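You operate a simulated robot arm through the tools that you are given. There is no shell and no other tool.

You are at the controls of a simulated robot arm. One attempt, no reset.

TASK
Fill the black carboy right up from the red one.
Fine: orange coupler on the red port, purple on the other; the lever under the ledge open for one run, then shut; leave the couplers in their ports. Set down upright: coupler.

The check looks at the end state, three seconds after you hand in, the way a careful person would. Anything else that was tipped, shoved, dropped, spilled or broken makes it a failure.

THE ROBOT
A 7-joint arm with a two-finger parallel gripper, fixed in place. Base frame: the origin is on the floor under the middle of its stand, x ahead of it, y to its left, z up; the work surface is at about z = 92. Lengths are in cm, angles in rad, forces in N, time in s.
It reaches about 147.9 cm from its shoulder. Its first joint turns from -2.897 to 2.897 rad. Payload 4.4 kg.
The tool frame sits at the grasp point between the pads (the TCP): z along the fingers, y along the line on which they close. The tips reach 2.3 cm beyond it. The gripper opens to 9.4 cm. The fingers are 3.8 cm wide and 1 cm thick; the gripper's body (5.4 by 9.6 cm) begins 3.9 cm behind the TCP.
Orientation is that of the tool frame in the base frame, as a unit quaternion [w, x, y, z]. With the fingers straight down and closing along the base's y, the tool's x points along the base's -x, its y along +y and its z along -z.

THE INTERFACE
- The arm moves only by the tool apply_moves. Its argument "targets" is one flat list of numbers, 7 for each row, row after row: the finger opening in mm, from 0 to 94, then the shift along the tool's x, y, z in mm, then the turn, a rotation vector about the tool's x, y, z in rad. In form: [gripper, dx, dy, dz, ax, ay, az, gripper, dx, dy, dz, ax, ay, az, ...]. A call has 1 to 20 rows; each row shifts and turns the commanded pose from where the row before left it, along the tool's axes as they then stand. A row lasts 0.2 s, in which the tool goes at most 5 cm and 0.15 rad; a call with a longer step from one row to the next is refused whole, and so is a gripper value outside its range. A pose out of reach is approached as far as the arm can. The call stops where the force on the tool passes 50 N (or 10 N more than at its start, if that is more) or the arm is blocked; 0.2 s more then pass. Each finger travels about 7.2 cm/s and halts on what it meets, pressing with about 35 N; the grip force reading is that of the motor and also rises with nothing between the fingers. The clock runs only during rows and for 0.2 s after the last one: add rows that do not move to give the fingers time. The reply holds the time, the measured pose of the TCP, the force on the tool along the base axes, the opening and the grip force, in the units named above and with some noise, with the torque about the TCP (base axes, N m) and any sound that the robot's microphone picked up.
- Cameras (640 x 400 px; columns grow to the right, rows downward): "scene" is fixed at [39.93, -64.9, 162.99]; the picture's right is [0.90, -0.43, 0.00], its down [-0.22, -0.45, -0.87] and it looks along [0.38, 0.78, -0.50] (base axes); focal length 361 px, centre (320, 200). "wrist" rides on the gripper at [8.6, 1.6, -7.4] in the tool frame; the picture's right is [-0.18, 0.98, 0.00], its down [-0.58, -0.11, -0.81] and it looks along [-0.79, -0.15, 0.59] (tool axes); focal length 243 px, centre (320, 200). There is no depth. A picture from a camera that has moved, and an enlarged one, comes with that camera's place and axes in the base frame and with its lens.
- camera(camera): a new picture of that camera. It takes no simulated time.
- enlarge(camera, box): a new picture of the part [left, top, right, bottom] of that camera's present view, enlarged. It takes no simulated time.
- finish_job(): hands the job in; it is judged then, once.

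Places have to be worked out from the pictures, the camera data and where the tool is seen. Open the gripper and draw the arm clear of the work before you hand the job in, unless the task says otherwise.

The tools are called after "Request:" by a JSON object that holds its "name" and its "arguments". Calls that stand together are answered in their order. apply_moves: Moves the arm, as the interface text tells. Its arguments: {"type":"object","properties":{"targets":{"type":"array"}},"required":["targets"]} The other tools are called the same way: camera (camera) takes a picture; enlarge (camera, box) takes an enlarged picture of a part of a camera's view; finish_job () hands the job in.

At the start:

```text
t: 0.0
tcp_pos: [67.61, 23.46, 116.05]
orientation: [0.0, 0.0, 1.0, 0.0]
wrist_force: [-0.3, -0.4, -1.0]
ft_torque: [0.01, 0.01, 0.01]
grip_width: 9.38
finger_force: 0.0
```

scene: 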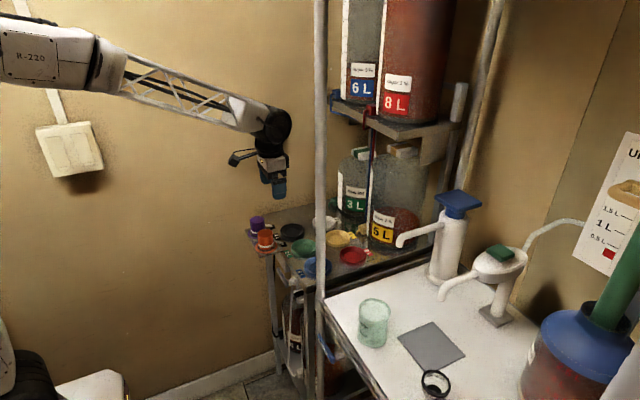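
wrist: 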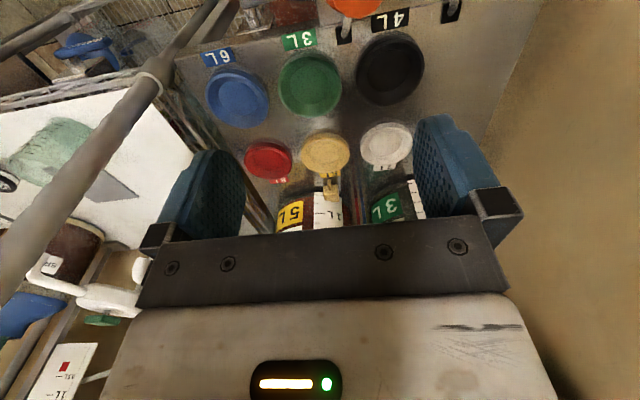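

I'll start by looking closely at the scene: the couplers, ports, and levers around the shelf.

Request:
{"name": "enlarge", "arguments": {"camera": "scene", "box": [220, 180, 460, 330]}}

Request:
{"name": "enlarge", "arguments": {"camera": "scene", "box": [300, 0, 520, 140]}}

Request:
{"name": "enlarge", "arguments": {"camera": "wrist", "box": [160, 0, 560, 240]}}

Request:
{"name": "enlarge", "arguments": {"camera": "scene", "box": [240, 230, 400, 400]}}

```text
2.67 times, centred on (340, 255) of scene
camera zoom: at [39.93, -64.9, 162.99], right [0.9, -0.43, 0.0], down [-0.22, -0.45, -0.87], along [0.38, 0.78, -0.5], focal length 962 px, centre (267, 53)
```

zoom: 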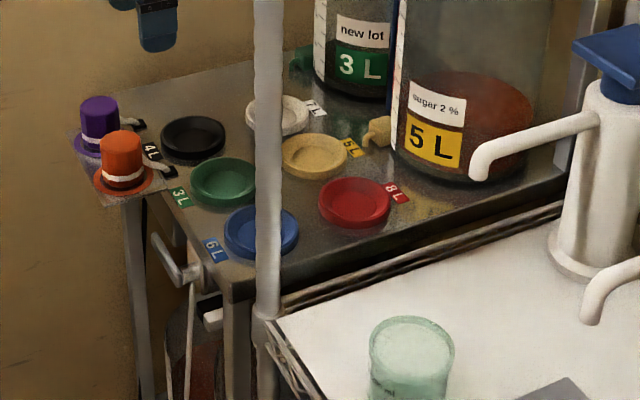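

```text
2.86 times, centred on (410, 70) of scene
camera zoom: at [39.93, -64.9, 162.99], right [0.9, -0.43, 0.0], down [-0.22, -0.45, -0.87], along [0.38, 0.78, -0.5], focal length 1030 px, centre (63, 571)
```

zoom: 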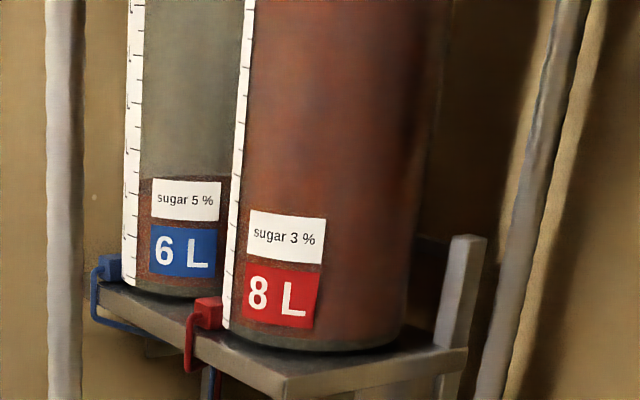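

```text
1.60 times, centred on (360, 120) of wrist
camera zoom: at [58.97, 24.84, 123.49], right [0.18, 0.98, 0.0], down [0.58, -0.11, 0.81], along [0.79, -0.15, -0.59], focal length 388 px, centre (256, 328)
```

zoom: 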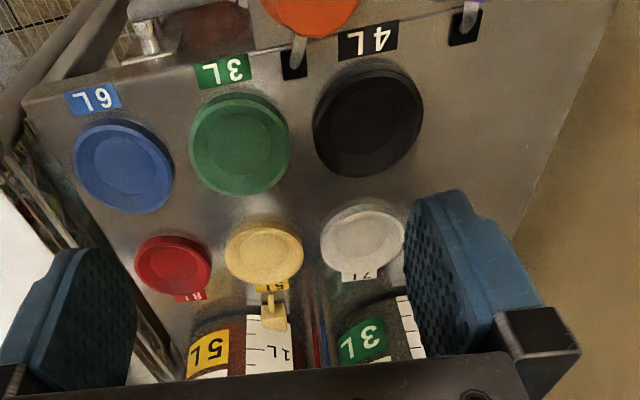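

```text
2.35 times, centred on (320, 315) of scene
camera zoom: at [39.93, -64.9, 162.99], right [0.9, -0.43, 0.0], down [-0.22, -0.45, -0.87], along [0.38, 0.78, -0.5], focal length 849 px, centre (320, -71)
```

zoom: 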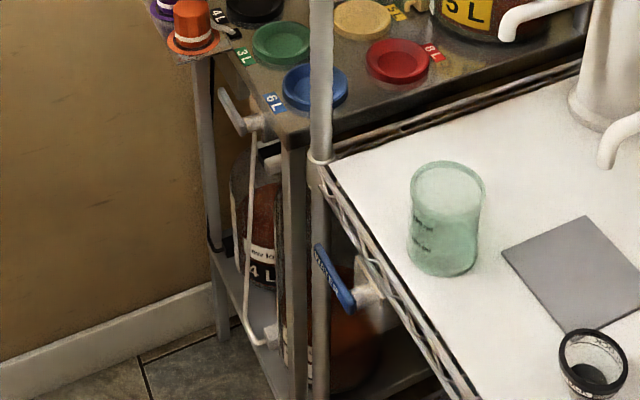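

The coloured discs on the metal bench look like the ports, and the two "hat" couplers are parked at its near edge. I'll zoom in on the couplers and on both candidate levers.

Request:
{"name": "enlarge", "arguments": {"camera": "scene", "box": [240, 205, 304, 245]}}

Request:
{"name": "enlarge", "arguments": {"camera": "scene", "box": [268, 255, 332, 295]}}

Request:
{"name": "enlarge", "arguments": {"camera": "scene", "box": [268, 290, 396, 370]}}

Request:
{"name": "enlarge", "arguments": {"camera": "scene", "box": [480, 130, 640, 400]}}

```text
10.00 times, centred on (272, 225) of scene
camera zoom: at [39.93, -64.9, 162.99], right [0.9, -0.43, 0.0], down [-0.22, -0.45, -0.87], along [0.38, 0.78, -0.5], focal length 3607 px, centre (800, -50)
```

zoom: 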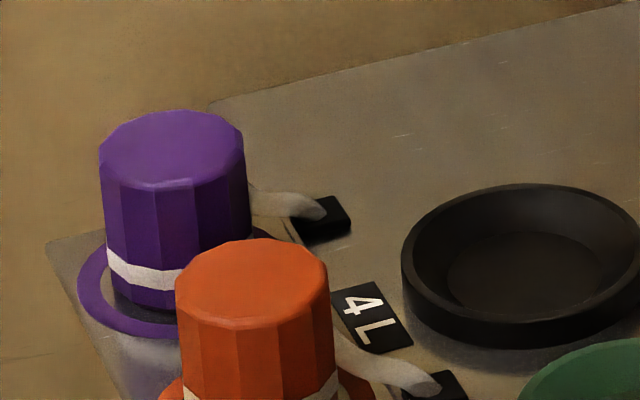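

```text
10.00 times, centred on (300, 275) of scene
camera zoom: at [39.93, -64.9, 162.99], right [0.9, -0.43, 0.0], down [-0.22, -0.45, -0.87], along [0.38, 0.78, -0.5], focal length 3607 px, centre (520, -550)
```

zoom: 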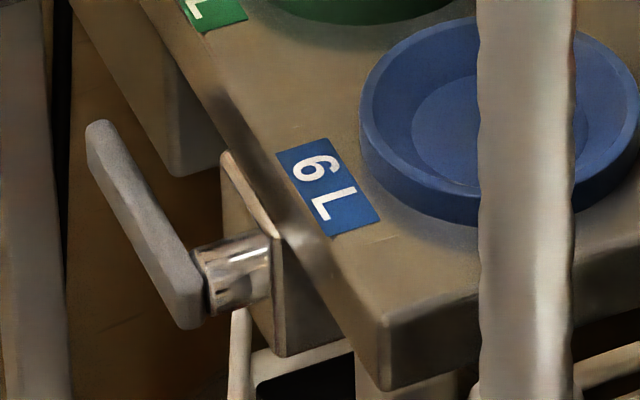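

```text
5.00 times, centred on (332, 330) of scene
camera zoom: at [39.93, -64.9, 162.99], right [0.9, -0.43, 0.0], down [-0.22, -0.45, -0.87], along [0.38, 0.78, -0.5], focal length 1803 px, centre (260, -450)
```

zoom: 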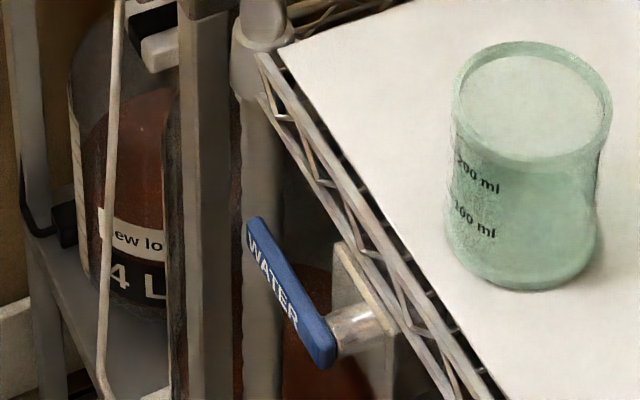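

```text
1.48 times, centred on (560, 265) of scene
camera zoom: at [39.93, -64.9, 162.99], right [0.9, -0.43, 0.0], down [-0.22, -0.45, -0.87], along [0.38, 0.78, -0.5], focal length 534 px, centre (-36, 104)
```

zoom: 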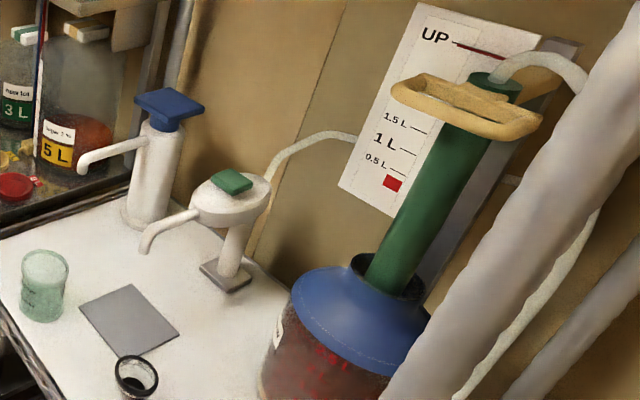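

The silver lever sits under the bench ledge, and the blue lever says WATER, so it's not the one I want. I'll pull the tool back about 24 cm to look at the couplers with the wrist camera.

Request:
{"name": "apply_moves", "arguments": {"targets": [94, 40, 0, 0, 0, 0, 0, 94, 40, 0, 0, 0, 0, 0, 94, 40, 0, 0, 0, 0, 0, 94, 40, 0, 0, 0, 0, 0, 94, 40, 0, 0, 0, 0, 0, 94, 40, 0, 0, 0, 0, 0, 94, 0, 0, 0, 0, 0, 0]}}

Request:
{"name": "camera", "arguments": {"camera": "wrist"}}

Request:
{"name": "camera", "arguments": {"camera": "scene"}}

```text
t: 1.6
tcp_pos: [43.55, 23.45, 116.07]
orientation: [0.0, -0.001, 1.0, 0.0]
wrist_force: [-0.2, -0.4, 0.2]
ft_torque: [-0.02, -0.01, -0.04]
grip_width: 9.4
finger_force: 0.2
```

```text
taken
camera wrist: at [34.94, 24.87, 123.5], right [0.18, 0.98, 0.0], down [0.58, -0.11, 0.81], along [0.79, -0.15, -0.59], focal length 243 px, centre (320, 200)
```

wrist: 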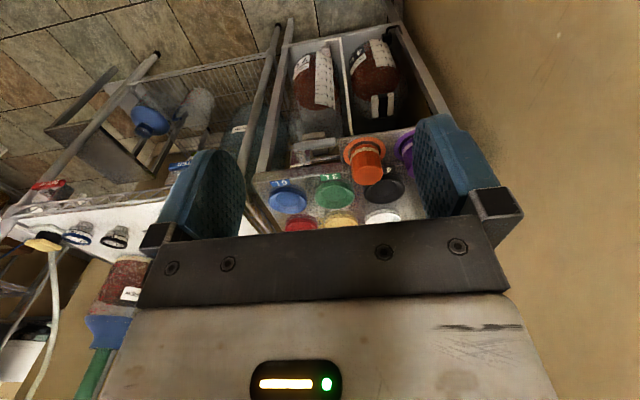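

```text
taken
```

scene: 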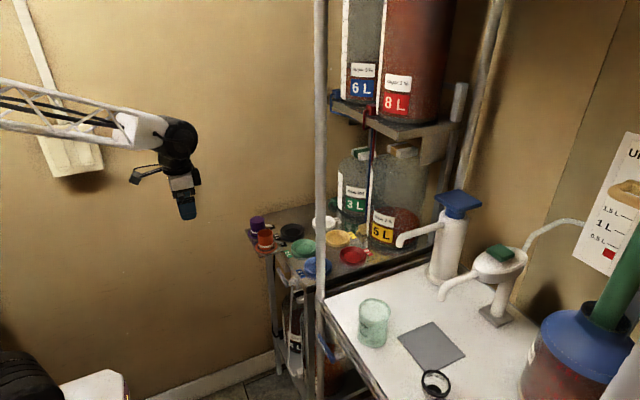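

Request:
{"name": "enlarge", "arguments": {"camera": "wrist", "box": [230, 20, 430, 240]}}

Request:
{"name": "enlarge", "arguments": {"camera": "wrist", "box": [320, 120, 430, 220]}}

Request:
{"name": "enlarge", "arguments": {"camera": "wrist", "box": [270, 20, 420, 180]}}

```text
1.82 times, centred on (330, 130) of wrist
camera zoom: at [34.94, 24.87, 123.5], right [0.18, 0.98, 0.0], down [0.58, -0.11, 0.81], along [0.79, -0.15, -0.59], focal length 441 px, centre (302, 327)
```

zoom: 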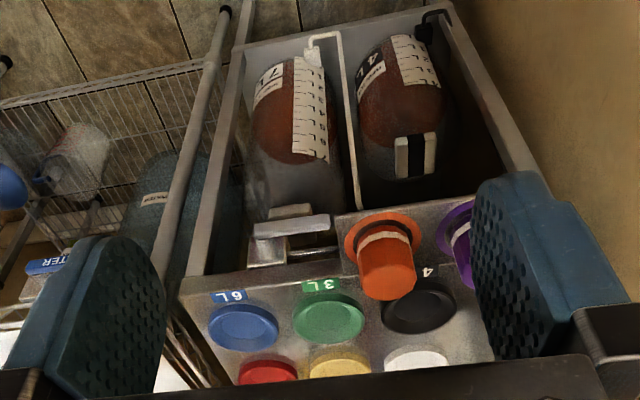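

```text
4.00 times, centred on (375, 170) of wrist
camera zoom: at [34.94, 24.87, 123.5], right [0.18, 0.98, 0.0], down [0.58, -0.11, 0.81], along [0.79, -0.15, -0.59], focal length 970 px, centre (100, 320)
```

zoom: 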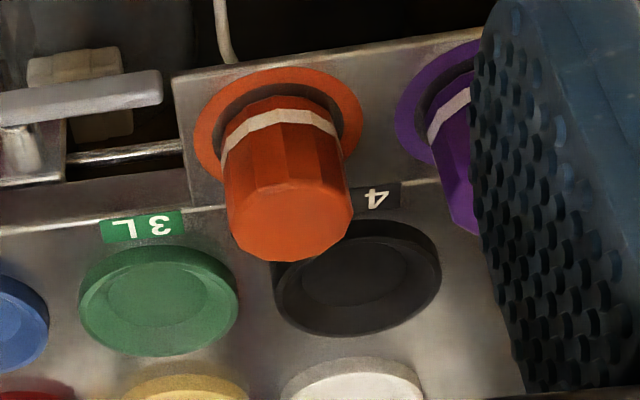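

```text
2.50 times, centred on (345, 100) of wrist
camera zoom: at [34.94, 24.87, 123.5], right [0.18, 0.98, 0.0], down [0.58, -0.11, 0.81], along [0.79, -0.15, -0.59], focal length 606 px, centre (258, 450)
```

zoom: 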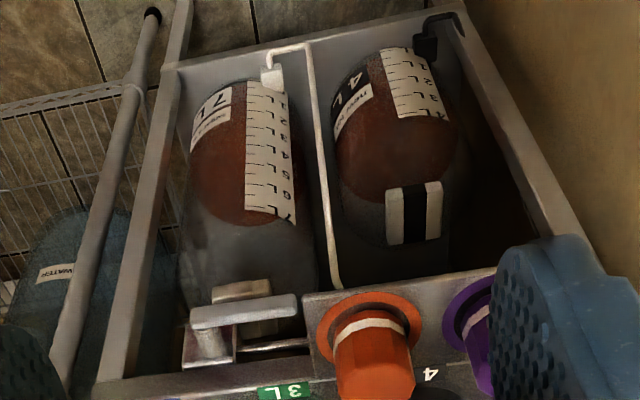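

The wrist view shows the couplers standing on a plate at the bench edge. The 7 L and 4 L (black) carboys are on the low shelf, and the grey lever is beside them. I'll move in closer to examine the couplers and their hoses.

Request:
{"name": "apply_moves", "arguments": {"targets": [94, -38, 20, 13, 0, 0, 0, 94, -38, 20, 13, 0, 0, 0, 94, -38, 20, 13, 0, 0, 0, 94, 0, 0, 0, 0, 0, 0]}}

Request:
{"name": "camera", "arguments": {"camera": "wrist"}}

Request:
{"name": "enlarge", "arguments": {"camera": "wrist", "box": [240, 60, 420, 220]}}

```text
t: 2.6
tcp_pos: [54.85, 29.43, 112.07]
orientation: [0.001, 0.0, 1.0, 0.0]
wrist_force: [-0.7, 0.3, -0.3]
ft_torque: [0.01, -0.01, 0.0]
grip_width: 9.41
finger_force: 0.1
```

```text
taken
camera wrist: at [46.32, 30.91, 119.51], right [0.18, 0.98, 0.0], down [0.58, -0.11, 0.81], along [0.79, -0.15, -0.59], focal length 243 px, centre (320, 200)
```

wrist: 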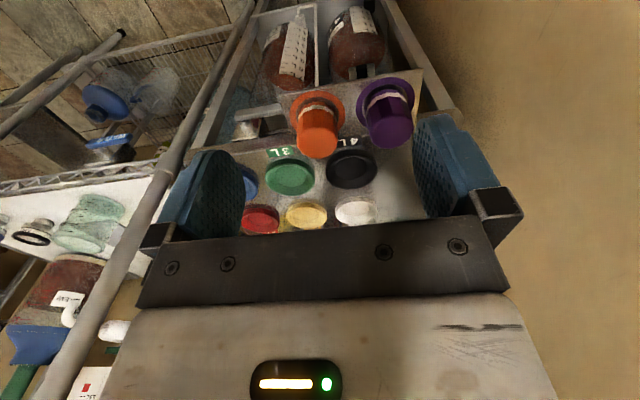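

```text
2.50 times, centred on (330, 140) of wrist
camera zoom: at [46.32, 30.91, 119.51], right [0.18, 0.98, 0.0], down [0.58, -0.11, 0.81], along [0.79, -0.15, -0.59], focal length 606 px, centre (295, 350)
```

zoom: 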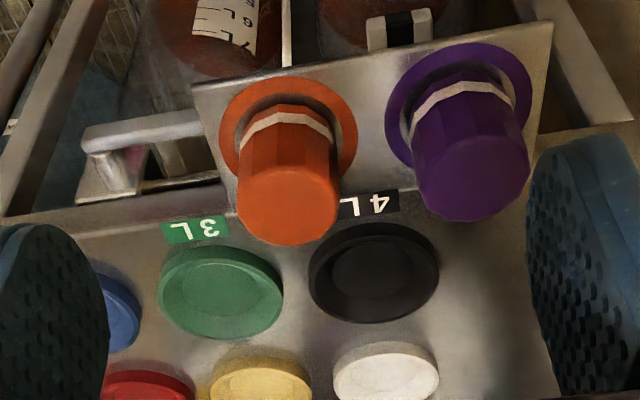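

Triangulating from these views, I get orange at about (64.2, 27.0), purple at about (64.2, 35.4), and coupler tops at z ≈ 98.7. The black port is near (75, 30) and the red port near (87.5, 10). Next I hover over orange to refine its position.

Request:
{"name": "apply_moves", "arguments": {"targets": [70, -31, -8, 13, 0, 0, 0, 70, -31, -8, 13, 0, 0, 0, 70, -31, -8, 14, 0, 0, 0, 70, 0, 0, 0, 0, 0, 0]}}

Request:
{"name": "camera", "arguments": {"camera": "wrist"}}

Request:
{"name": "camera", "arguments": {"camera": "scene"}}

```text
t: 3.6
tcp_pos: [64.2, 27.01, 108.15]
orientation: [0.0, 0.0, 1.0, 0.0]
wrist_force: [0.2, 0.4, -0.5]
ft_torque: [0.02, -0.01, 0.01]
grip_width: 6.99
finger_force: 0.0
```

```text
taken
camera wrist: at [55.7, 28.46, 115.59], right [0.18, 0.98, 0.0], down [0.58, -0.11, 0.81], along [0.79, -0.15, -0.59], focal length 243 px, centre (320, 200)
```

wrist: 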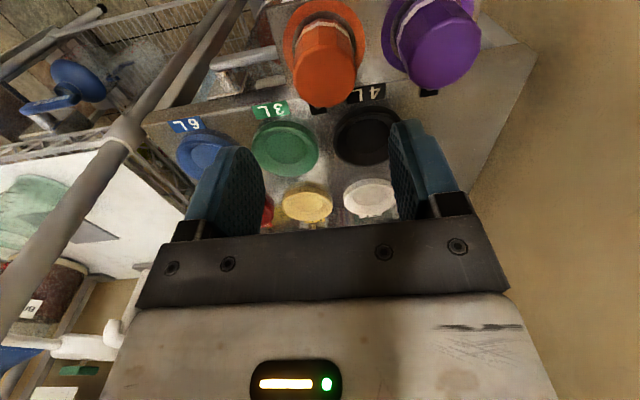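

```text
taken
```

scene: 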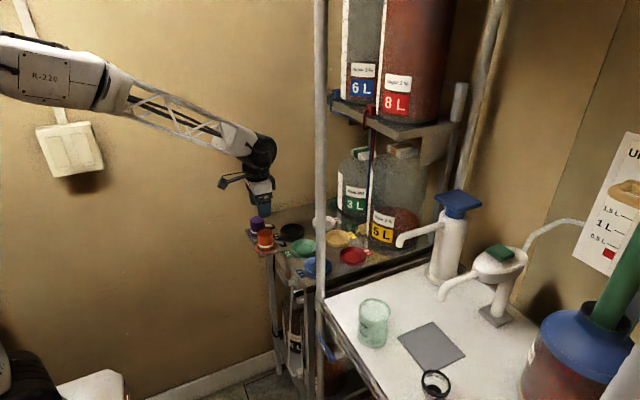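

Request:
{"name": "enlarge", "arguments": {"camera": "wrist", "box": [260, 0, 500, 150]}}

Request:
{"name": "enlarge", "arguments": {"camera": "scene", "box": [240, 180, 320, 260]}}

```text
2.67 times, centred on (380, 75) of wrist
camera zoom: at [55.7, 28.46, 115.59], right [0.18, 0.98, 0.0], down [0.58, -0.11, 0.81], along [0.79, -0.15, -0.59], focal length 647 px, centre (160, 533)
```

zoom: 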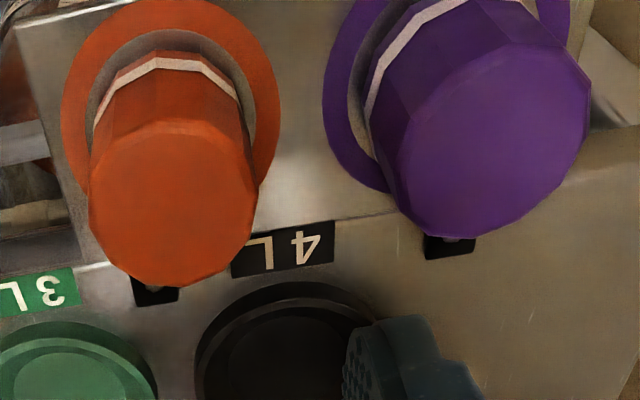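

```text
5.00 times, centred on (280, 220) of scene
camera zoom: at [39.93, -64.9, 162.99], right [0.9, -0.43, 0.0], down [-0.22, -0.45, -0.87], along [0.38, 0.78, -0.5], focal length 1803 px, centre (520, 100)
```

zoom: 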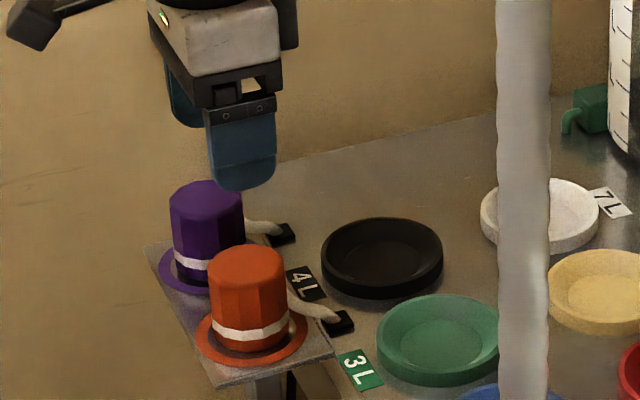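

Orange's centre comes out at (64.15, 27.15), crown Ø ≈ 4.4 cm, with a flat coloured ring at its foot. I'll descend to TCP z ≈ 96.3, which puts the tips at 94.0, and close on the crown.

Request:
{"name": "apply_moves", "arguments": {"targets": [70, 0, 1, 30, 0, 0, 0, 70, 0, 0.5, 30, 0, 0, 0, 70, 0, 0, 30, 0, 0, 0, 70, 0, 0, 15, 0, 0, 0, 70, 0, 0, 13.5, 0, 0, 0, 70, 0, 0, 0, 0, 0, 0]}}

Request:
{"name": "camera", "arguments": {"camera": "wrist"}}

Request:
{"name": "enlarge", "arguments": {"camera": "scene", "box": [240, 180, 320, 260]}}

```text
t: 5.0
tcp_pos: [64.41, 27.19, 96.25]
orientation: [0.0, 0.0, 1.0, 0.0]
wrist_force: [0.6, 0.2, -0.4]
ft_torque: [0.03, 0.03, -0.01]
grip_width: 7.0
finger_force: 0.0
```

```text
taken
camera wrist: at [55.74, 28.53, 103.7], right [0.18, 0.98, 0.0], down [0.58, -0.11, 0.81], along [0.79, -0.15, -0.59], focal length 243 px, centre (320, 200)
```

wrist: 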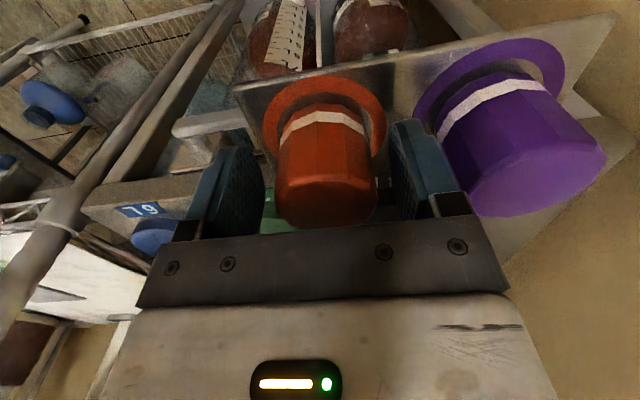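

```text
5.00 times, centred on (280, 220) of scene
camera zoom: at [39.93, -64.9, 162.99], right [0.9, -0.43, 0.0], down [-0.22, -0.45, -0.87], along [0.38, 0.78, -0.5], focal length 1803 px, centre (520, 100)
```

zoom: 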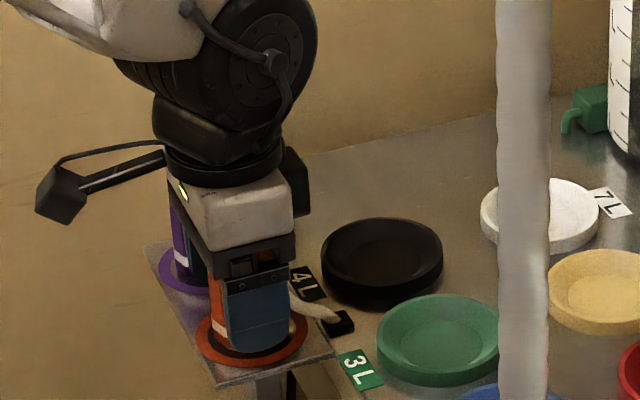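

The crown is centred between the pads and the tips clear the ring. Closing now.

Request:
{"name": "apply_moves", "arguments": {"targets": [30, 0, 0, 0, 0, 0, 0, 30, 0, 0, 0, 0, 0, 0, 30, 0, 0, 0, 0, 0, 0, 30, 0, 0, 0, 0, 0, 0]}}

Request:
{"name": "camera", "arguments": {"camera": "wrist"}}

```text
t: 6.0
tcp_pos: [64.27, 27.04, 96.2]
orientation: [0.0, -0.001, 1.0, 0.001]
wrist_force: [0.1, 0.2, -0.1]
ft_torque: [-0.05, -0.01, 0.01]
grip_width: 4.9
finger_force: 35.2
```

```text
taken
camera wrist: at [55.74, 28.53, 103.72], right [0.18, 0.98, 0.0], down [0.58, -0.11, 0.81], along [0.79, -0.15, -0.59], focal length 243 px, centre (320, 200)
```

wrist: 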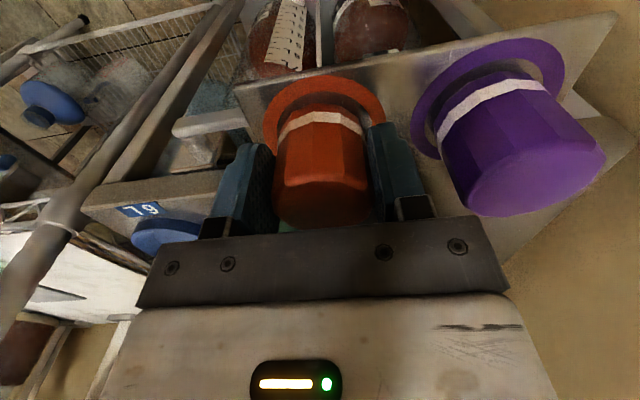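

It's gripped at 4.9 cm with 35 N. I'll lift slowly, 3 cm first, and check what comes up and how the hose behaves.

Request:
{"name": "apply_moves", "arguments": {"targets": [30, 0, 0, -10, 0, 0, 0, 30, 0, 0, -10, 0, 0, 0, 30, 0, 0, -10, 0, 0, 0, 30, 0, 0, 0, 0, 0, 0]}}

Request:
{"name": "camera", "arguments": {"camera": "wrist"}}

Request:
{"name": "enlarge", "arguments": {"camera": "scene", "box": [240, 180, 320, 260]}}

```text
t: 7.0
tcp_pos: [64.28, 27.16, 99.36]
orientation: [0.0, 0.0, 1.0, 0.0]
wrist_force: [-0.5, 0.7, -1.5]
ft_torque: [0.01, 0.01, 0.0]
grip_width: 4.9
finger_force: 34.8
```

```text
taken
camera wrist: at [55.71, 28.56, 106.74], right [0.18, 0.98, 0.0], down [0.58, -0.11, 0.81], along [0.79, -0.15, -0.59], focal length 243 px, centre (320, 200)
```

wrist: 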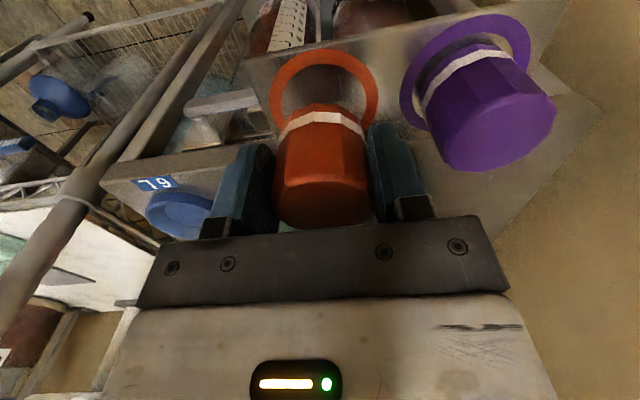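

```text
5.00 times, centred on (280, 220) of scene
camera zoom: at [39.93, -64.9, 162.99], right [0.9, -0.43, 0.0], down [-0.22, -0.45, -0.87], along [0.38, 0.78, -0.5], focal length 1803 px, centre (520, 100)
```

zoom: 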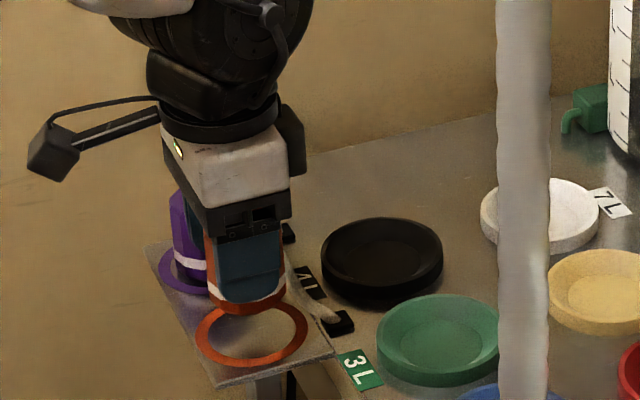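

The coupler came up cleanly, and the ring is only a parking mark. I'll raise to z ≈ 108 and carry it over the bench toward the red port at about (87.5, 10).

Request:
{"name": "apply_moves", "arguments": {"targets": [30, 0, 0, -30, 0, 0, 0, 30, 0, 0, -30, 0, 0, 0, 30, 0, 0, -28, 0, 0, 0, 30, -29, -21, 0, 0, 0, 0, 30, -29, -21, 0, 0, 0, 0, 30, -29, -21, 0, 0, 0, 0, 30, -29, -21, 0, 0, 0, 0, 30, -29, -22, 0, 0, 0, 0, 30, -29, -22, 0, 0, 0, 0, 30, -29, -22, 0, 0, 0, 0, 30, -29, -22, 0, 0, 0, 0, 30, 0, 0, 0, 0, 0, 0]}}

Request:
{"name": "camera", "arguments": {"camera": "wrist"}}

Request:
{"name": "camera", "arguments": {"camera": "scene"}}

```text
t: 9.6
tcp_pos: [87.23, 9.89, 108.2]
orientation: [0.001, 0.0, 1.0, 0.0]
wrist_force: [0.3, 0.3, -1.8]
ft_torque: [0.03, 0.01, 0.01]
grip_width: 4.87
finger_force: 35.0
```

```text
taken
camera wrist: at [78.8, 11.44, 115.66], right [0.18, 0.98, 0.0], down [0.58, -0.11, 0.81], along [0.79, -0.15, -0.59], focal length 243 px, centre (320, 200)
```

wrist: 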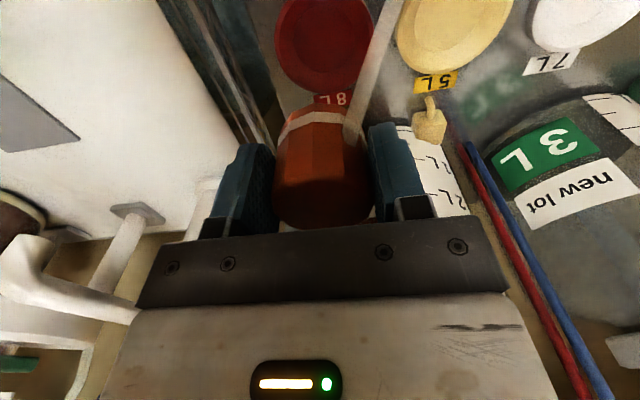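

```text
taken
```

scene: 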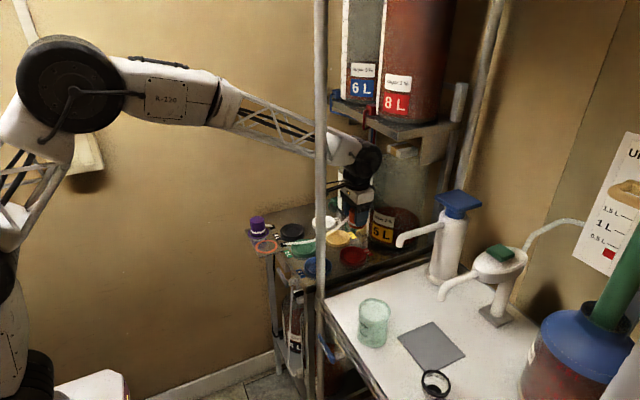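

Request:
{"name": "enlarge", "arguments": {"camera": "wrist", "box": [240, 0, 440, 130]}}

Request:
{"name": "enlarge", "arguments": {"camera": "scene", "box": [320, 120, 440, 280]}}

```text
3.08 times, centred on (340, 65) of wrist
camera zoom: at [78.8, 11.44, 115.66], right [0.18, 0.98, 0.0], down [0.58, -0.11, 0.81], along [0.79, -0.15, -0.59], focal length 746 px, centre (258, 615)
```

zoom: 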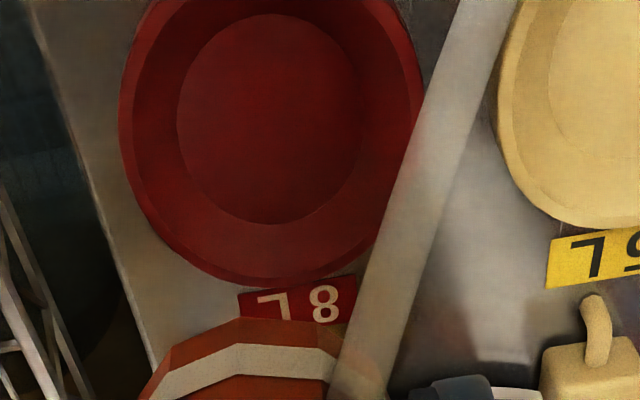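

```text
2.50 times, centred on (380, 200) of scene
camera zoom: at [39.93, -64.9, 162.99], right [0.9, -0.43, 0.0], down [-0.22, -0.45, -0.87], along [0.38, 0.78, -0.5], focal length 902 px, centre (170, 200)
```

zoom: 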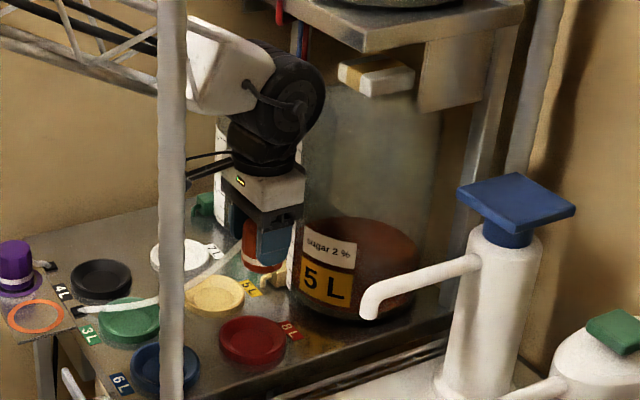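

The red port's recess centre is about 0.4 cm to +y of the tool axis, and the recess floor (Ø ≈ 5 cm) matches the coupler foot. I'll shift +4 mm in y and lower until the foot is just above the rim, then recheck alignment.

Request:
{"name": "apply_moves", "arguments": {"targets": [30, 0, 4, 0, 0, 0, 0, 30, 0, 0, 23, 0, 0, 0, 30, 0, 0, 23, 0, 0, 0, 30, 0, 0, 23, 0, 0, 0, 30, 0, 0, 20, 0, 0, 0, 30, 0, 0, 0, 0, 0, 0]}}

Request:
{"name": "enlarge", "arguments": {"camera": "wrist", "box": [220, 20, 420, 150]}}

Request:
{"name": "enlarge", "arguments": {"camera": "scene", "box": [320, 200, 400, 280]}}

Request:
{"name": "camera", "arguments": {"camera": "wrist"}}

```text
t: 11.0
tcp_pos: [87.43, 10.31, 99.06]
orientation: [0.0, 0.0, 1.0, 0.0]
wrist_force: [-1.1, 0.3, -0.1]
ft_torque: [-0.01, 0.04, 0.0]
grip_width: 4.91
finger_force: 35.1
```

```text
3.08 times, centred on (320, 85) of wrist
camera zoom: at [78.92, 11.82, 106.64], right [0.18, 0.98, 0.0], down [0.58, -0.11, 0.81], along [0.79, -0.15, -0.59], focal length 746 px, centre (320, 554)
```

zoom: 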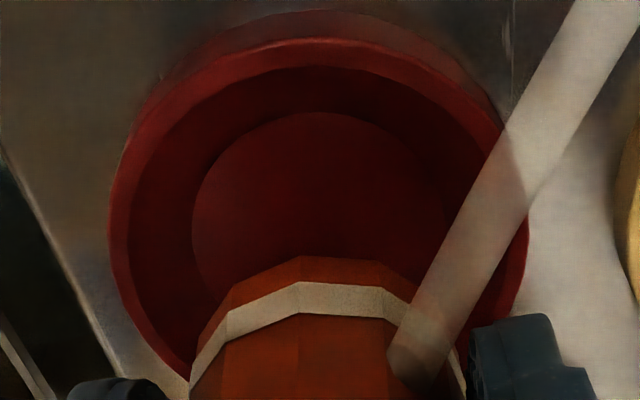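

```text
5.00 times, centred on (360, 240) of scene
camera zoom: at [39.93, -64.9, 162.99], right [0.9, -0.43, 0.0], down [-0.22, -0.45, -0.87], along [0.38, 0.78, -0.5], focal length 1803 px, centre (120, 0)
```

zoom: 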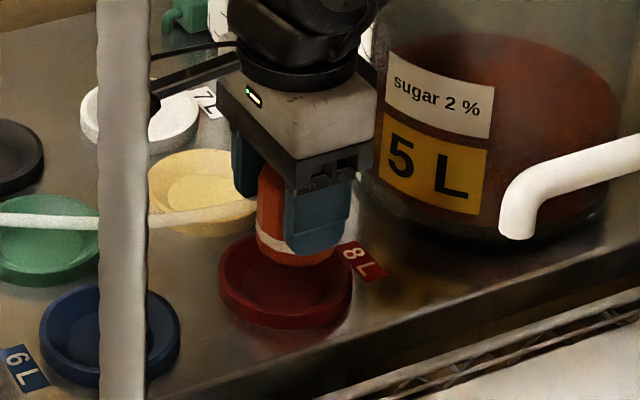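

```text
taken
camera wrist: at [78.92, 11.82, 106.64], right [0.18, 0.98, 0.0], down [0.58, -0.11, 0.81], along [0.79, -0.15, -0.59], focal length 243 px, centre (320, 200)
```

wrist: 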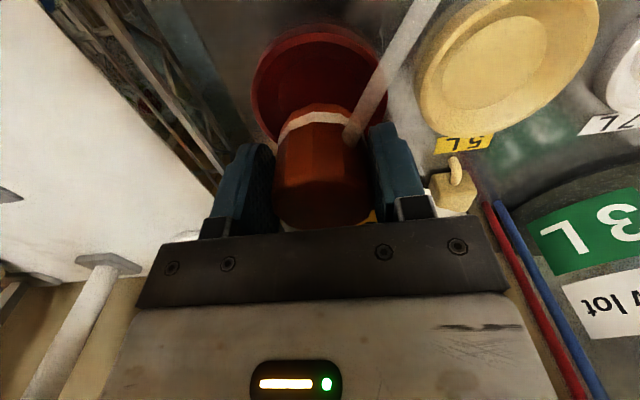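

The y alignment looks right, but the scene view suggests the coupler sits a bit too far in +x relative to the port. I'll zoom in to measure that.

Request:
{"name": "enlarge", "arguments": {"camera": "scene", "box": [356, 232, 396, 272]}}

Request:
{"name": "enlarge", "arguments": {"camera": "wrist", "box": [250, 80, 400, 230]}}

```text
10.00 times, centred on (376, 252) of scene
camera zoom: at [39.93, -64.9, 162.99], right [0.9, -0.43, 0.0], down [-0.22, -0.45, -0.87], along [0.38, 0.78, -0.5], focal length 3607 px, centre (-240, -320)
```

zoom: 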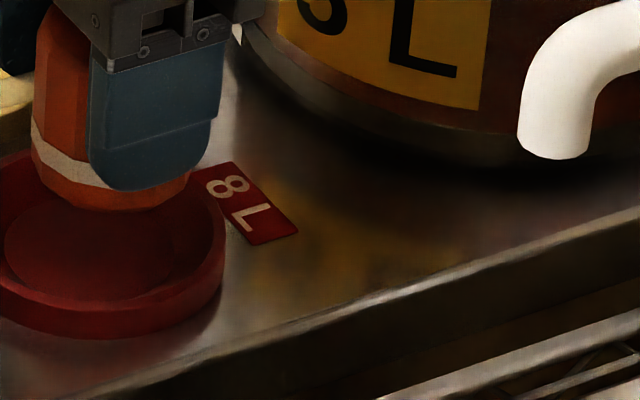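

```text
2.67 times, centred on (325, 155) of wrist
camera zoom: at [78.92, 11.82, 106.64], right [0.18, 0.98, 0.0], down [0.58, -0.11, 0.81], along [0.79, -0.15, -0.59], focal length 647 px, centre (307, 320)
```

zoom: 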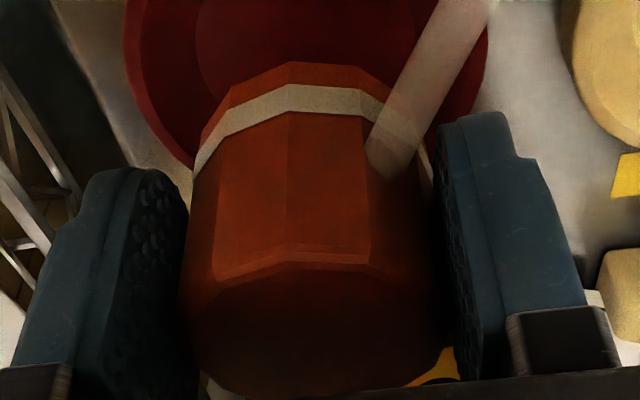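

Measured by column in the scene view, the coupler looks about 0.5 cm too far in +x. I'll move back 3 mm, lower 12 mm so the foot is close to rim level, and compare the gaps directly.

Request:
{"name": "apply_moves", "arguments": {"targets": [30, 3, 0, 0, 0, 0, 0, 30, 0, 0, 12, 0, 0, 0, 30, 0, 0, 0, 0, 0, 0]}}

Request:
{"name": "enlarge", "arguments": {"camera": "wrist", "box": [240, 40, 400, 160]}}

Request:
{"name": "enlarge", "arguments": {"camera": "scene", "box": [336, 232, 376, 272]}}

```text
t: 11.8
tcp_pos: [87.04, 10.27, 97.95]
orientation: [0.001, 0.0, 1.0, 0.0]
wrist_force: [0.0, 0.4, -2.1]
ft_torque: [-0.02, -0.01, -0.01]
grip_width: 4.91
finger_force: 35.2
```

```text
3.33 times, centred on (320, 100) of wrist
camera zoom: at [78.58, 11.81, 105.47], right [0.18, 0.98, 0.0], down [0.58, -0.11, 0.81], along [0.79, -0.15, -0.59], focal length 809 px, centre (320, 533)
```

zoom: 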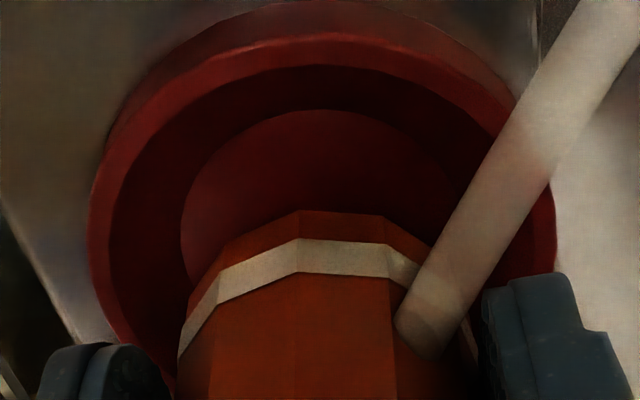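

```text
10.00 times, centred on (356, 252) of scene
camera zoom: at [39.93, -64.9, 162.99], right [0.9, -0.43, 0.0], down [-0.22, -0.45, -0.87], along [0.38, 0.78, -0.5], focal length 3607 px, centre (-40, -320)
```

zoom: 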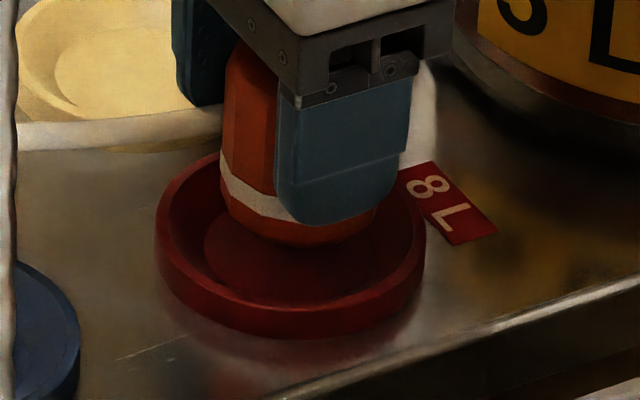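

The coupler foot is now about 2 cm above the recess floor, and roughly 0.3 cm too far in +x by both views. I'll correct by 3 mm, lower 12 mm, and look again.

Request:
{"name": "apply_moves", "arguments": {"targets": [30, 3, 0, 0, 0, 0, 0, 30, 0, 0, 12, 0, 0, 0, 30, 0, 0, 0, 0, 0, 0]}}

Request:
{"name": "enlarge", "arguments": {"camera": "wrist", "box": [240, 40, 400, 160]}}

Request:
{"name": "enlarge", "arguments": {"camera": "scene", "box": [336, 232, 376, 272]}}

```text
t: 12.6
tcp_pos: [86.76, 10.32, 96.88]
orientation: [0.0, 0.0, 1.0, 0.0]
wrist_force: [0.6, 0.1, -1.6]
ft_torque: [0.0, 0.02, 0.0]
grip_width: 4.9
finger_force: 35.8
```

```text
3.33 times, centred on (320, 100) of wrist
camera zoom: at [78.25, 11.8, 104.28], right [0.18, 0.98, 0.0], down [0.58, -0.11, 0.81], along [0.79, -0.15, -0.59], focal length 809 px, centre (320, 533)
```

zoom: 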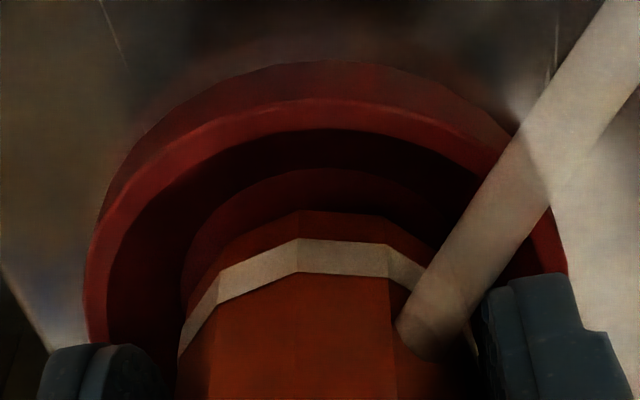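

```text
10.00 times, centred on (356, 252) of scene
camera zoom: at [39.93, -64.9, 162.99], right [0.9, -0.43, 0.0], down [-0.22, -0.45, -0.87], along [0.38, 0.78, -0.5], focal length 3607 px, centre (-40, -320)
```

zoom: 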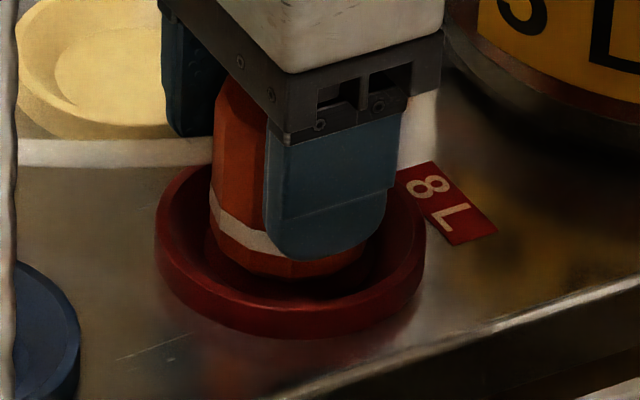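

Both views now show the coupler concentric with the port, with about 0.7 cm left to go. I'll lower in small steps and watch the force.

Request:
{"name": "apply_moves", "arguments": {"targets": [30, 0, 0, 3, 0, 0, 0, 30, 0, 0, 2, 0, 0, 0, 30, 0, 0, 0, 0, 0, 0]}}

Request:
{"name": "enlarge", "arguments": {"camera": "scene", "box": [336, 232, 376, 272]}}

```text
t: 13.4
tcp_pos: [86.94, 10.42, 96.42]
orientation: [0.0, 0.0, 1.0, 0.001]
wrist_force: [-2.4, -1.1, 11.1]
ft_torque: [-0.02, 0.1, -0.02]
grip_width: 4.93
finger_force: 34.6
```

```text
10.00 times, centred on (356, 252) of scene
camera zoom: at [39.93, -64.9, 162.99], right [0.9, -0.43, 0.0], down [-0.22, -0.45, -0.87], along [0.38, 0.78, -0.5], focal length 3607 px, centre (-40, -320)
```

zoom: 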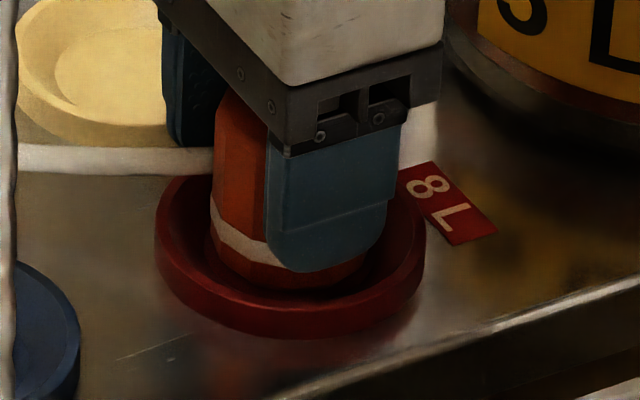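

Contact: 11 N up with a sideways push of −2.4 N in x and −1.1 N in y, so it's touching the cone on the +x side. I'll ease toward −x and a little toward −y, then see if it drops further.

Request:
{"name": "apply_moves", "arguments": {"targets": [30, 1.5, -0.7, 0, 0, 0, 0, 30, 0, 0, 0, 0, 0, 0, 30, 0, 0, 0, 0, 0, 0]}}

Request:
{"name": "enlarge", "arguments": {"camera": "wrist", "box": [240, 40, 400, 160]}}

```text
t: 14.2
tcp_pos: [86.63, 10.35, 96.42]
orientation: [0.0, 0.0, 1.0, 0.0]
wrist_force: [3.9, 1.9, 12.5]
ft_torque: [0.04, -0.22, 0.03]
grip_width: 4.91
finger_force: 35.3
```

```text
3.33 times, centred on (320, 100) of wrist
camera zoom: at [78.13, 11.72, 103.79], right [0.18, 0.98, 0.0], down [0.58, -0.11, 0.81], along [0.79, -0.15, -0.59], focal length 809 px, centre (320, 533)
```

zoom: 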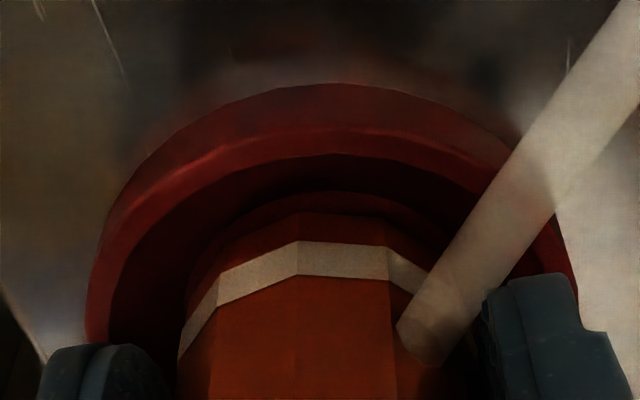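

The height hasn't changed and the side force flipped sign, so that's friction: the foot is on the recess floor. I'll check centring in both views before releasing.

Request:
{"name": "enlarge", "arguments": {"camera": "scene", "box": [341, 238, 371, 268]}}

Request:
{"name": "enlarge", "arguments": {"camera": "wrist", "box": [260, 80, 380, 140]}}

```text
13.33 times, centred on (356, 253) of scene
camera zoom: at [39.93, -64.9, 162.99], right [0.9, -0.43, 0.0], down [-0.22, -0.45, -0.87], along [0.38, 0.78, -0.5], focal length 4809 px, centre (-160, -507)
```

zoom: 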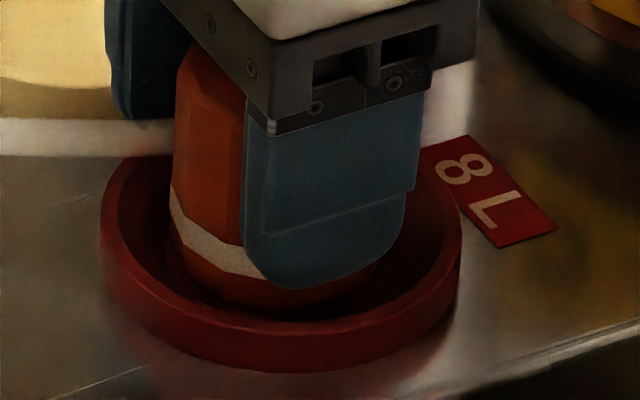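

```text
5.33 times, centred on (320, 110) of wrist
camera zoom: at [78.13, 11.72, 103.79], right [0.18, 0.98, 0.0], down [0.58, -0.11, 0.81], along [0.79, -0.15, -0.59], focal length 1294 px, centre (320, 680)
```

zoom: 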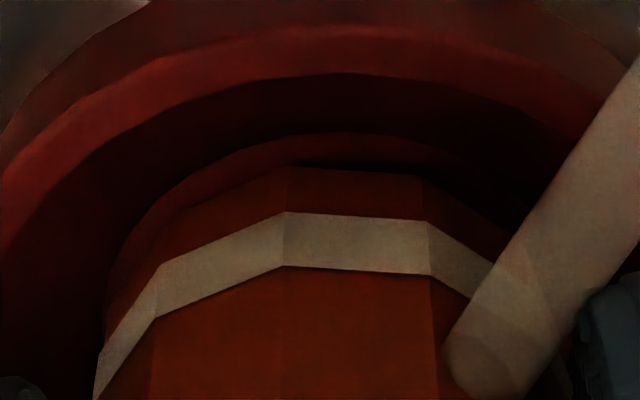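

Sliding it 1.5 mm changed neither the height nor the vertical force much, so it's resting on the flat recess floor within the play. I'll release gently and rise straight up.

Request:
{"name": "apply_moves", "arguments": {"targets": [56, 0, 0, 0, 0, 0, 0, 62, 0, 0, 0, 0, 0, 0, 62, 0, 0, 0, 0, 0, 0]}}

Request:
{"name": "camera", "arguments": {"camera": "wrist"}}

Request:
{"name": "enlarge", "arguments": {"camera": "scene", "box": [336, 232, 376, 272]}}

```text
t: 15.0
tcp_pos: [86.66, 10.21, 96.25]
orientation: [0.0, -0.001, 1.0, -0.001]
wrist_force: [-0.2, -0.3, 0.6]
ft_torque: [0.01, 0.02, 0.01]
grip_width: 6.21
finger_force: 0.1
```

```text
taken
camera wrist: at [78.12, 11.72, 103.74], right [0.18, 0.98, 0.0], down [0.58, -0.11, 0.81], along [0.79, -0.15, -0.59], focal length 243 px, centre (320, 200)
```

wrist: 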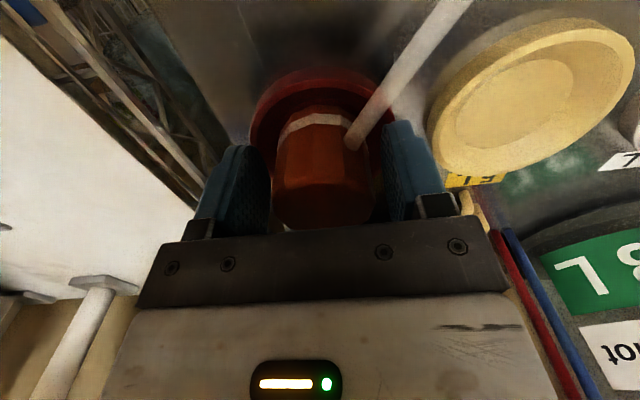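

```text
10.00 times, centred on (356, 252) of scene
camera zoom: at [39.93, -64.9, 162.99], right [0.9, -0.43, 0.0], down [-0.22, -0.45, -0.87], along [0.38, 0.78, -0.5], focal length 3607 px, centre (-40, -320)
```

zoom: 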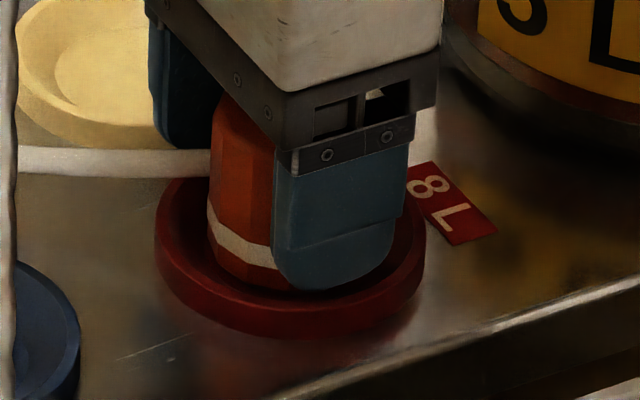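

Released and the coupler stays upright. I rise straight up and inspect the seating from above.

Request:
{"name": "apply_moves", "arguments": {"targets": [62, 0, 0, -15, 0, 0, 0, 62, 0, 0, -25, 0, 0, 0, 62, 0, 0, -30, 0, 0, 0, 62, 0, 0, -40, 0, 0, 0, 62, 0, 0, -20, 0, 0, 0, 62, 0, 0, 0, 0, 0, 0]}}

Request:
{"name": "camera", "arguments": {"camera": "wrist"}}

Request:
{"name": "enlarge", "arguments": {"camera": "scene", "box": [316, 212, 396, 282]}}

Request:
{"name": "enlarge", "arguments": {"camera": "wrist", "box": [240, 0, 400, 120]}}

```text
t: 16.4
tcp_pos: [86.66, 10.28, 109.29]
orientation: [-0.001, 0.0, 1.0, 0.0]
wrist_force: [-0.5, 0.3, 1.2]
ft_torque: [0.0, -0.01, 0.0]
grip_width: 6.2
finger_force: 0.1
```

```text
taken
camera wrist: at [78.12, 11.68, 116.68], right [0.18, 0.98, 0.0], down [0.58, -0.11, 0.81], along [0.79, -0.15, -0.59], focal length 243 px, centre (320, 200)
```

wrist: 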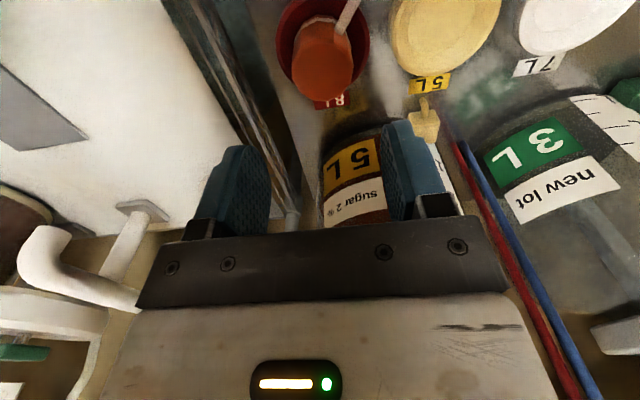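

```text
5.71 times, centred on (356, 247) of scene
camera zoom: at [39.93, -64.9, 162.99], right [0.9, -0.43, 0.0], down [-0.22, -0.45, -0.87], along [0.38, 0.78, -0.5], focal length 2061 px, centre (114, -69)
```

zoom: 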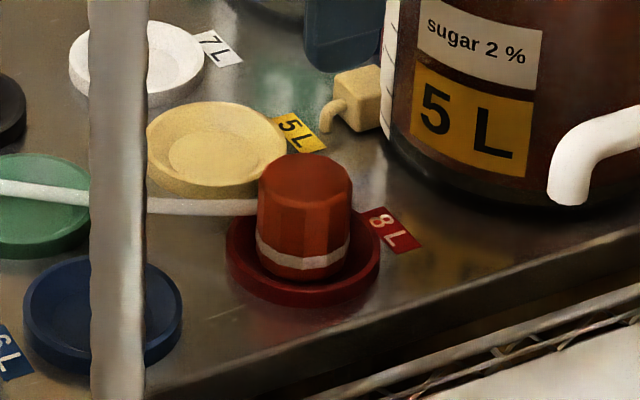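

```text
3.33 times, centred on (320, 60) of wrist
camera zoom: at [78.12, 11.68, 116.68], right [0.18, 0.98, 0.0], down [0.58, -0.11, 0.81], along [0.79, -0.15, -0.59], focal length 809 px, centre (320, 667)
```

zoom: 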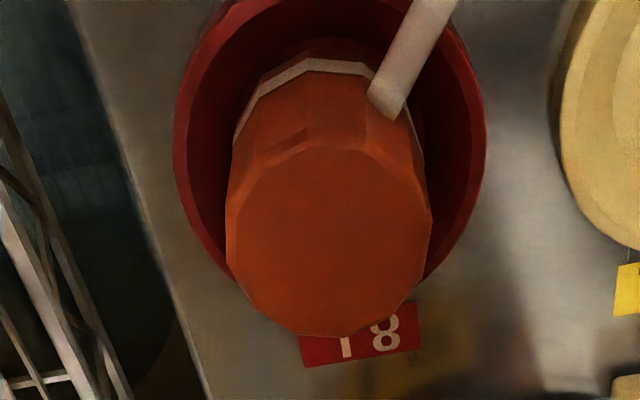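

Orange sits upright and centred in the red port. Now I go back over the purple coupler at about (64.2, 35.1) and hover to refine.

Request:
{"name": "apply_moves", "arguments": {"targets": [70, 28, 31, 0, 0, 0, 0, 70, 28, 31, 0, 0, 0, 0, 70, 28, 31, 0, 0, 0, 0, 70, 28, 31, 0, 0, 0, 0, 70, 28, 31, 0, 0, 0, 0, 70, 28, 31, 0, 0, 0, 0, 70, 28, 31, 0, 0, 0, 0, 70, 28, 31, 0, 0, 0, 0, 70, 0, 0, 0, 0, 0, 0]}}

Request:
{"name": "camera", "arguments": {"camera": "wrist"}}

Request:
{"name": "enlarge", "arguments": {"camera": "wrist", "box": [240, 0, 400, 120]}}

```text
t: 18.4
tcp_pos: [64.14, 35.05, 109.3]
orientation: [0.0, 0.0, 1.0, -0.001]
wrist_force: [0.1, -0.2, -0.5]
ft_torque: [0.0, 0.0, -0.04]
grip_width: 6.99
finger_force: 0.1
```

```text
taken
camera wrist: at [55.7, 36.62, 116.77], right [0.18, 0.98, 0.0], down [0.58, -0.11, 0.81], along [0.79, -0.15, -0.59], focal length 243 px, centre (320, 200)
```

wrist: 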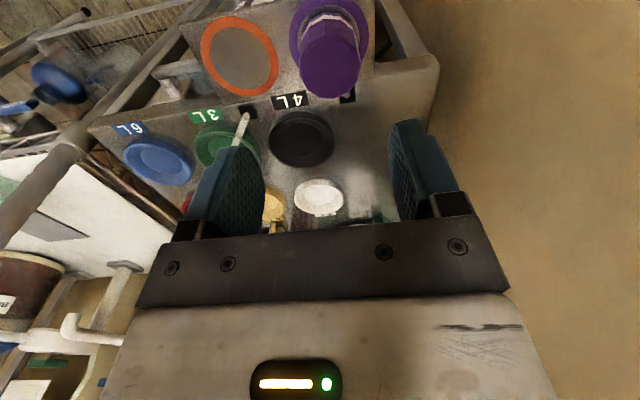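

```text
3.33 times, centred on (320, 60) of wrist
camera zoom: at [55.7, 36.62, 116.77], right [0.18, 0.98, 0.0], down [0.58, -0.11, 0.81], along [0.79, -0.15, -0.59], focal length 809 px, centre (320, 667)
```

zoom: 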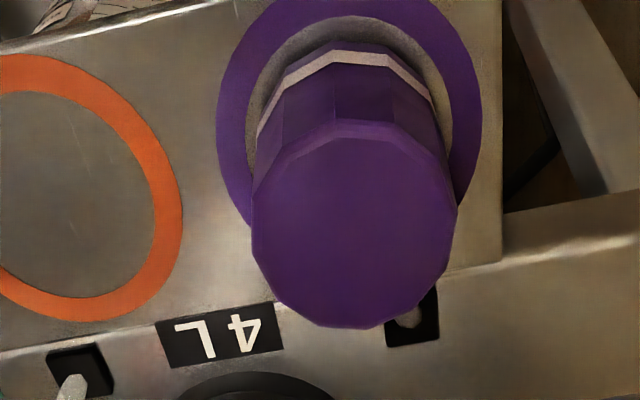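

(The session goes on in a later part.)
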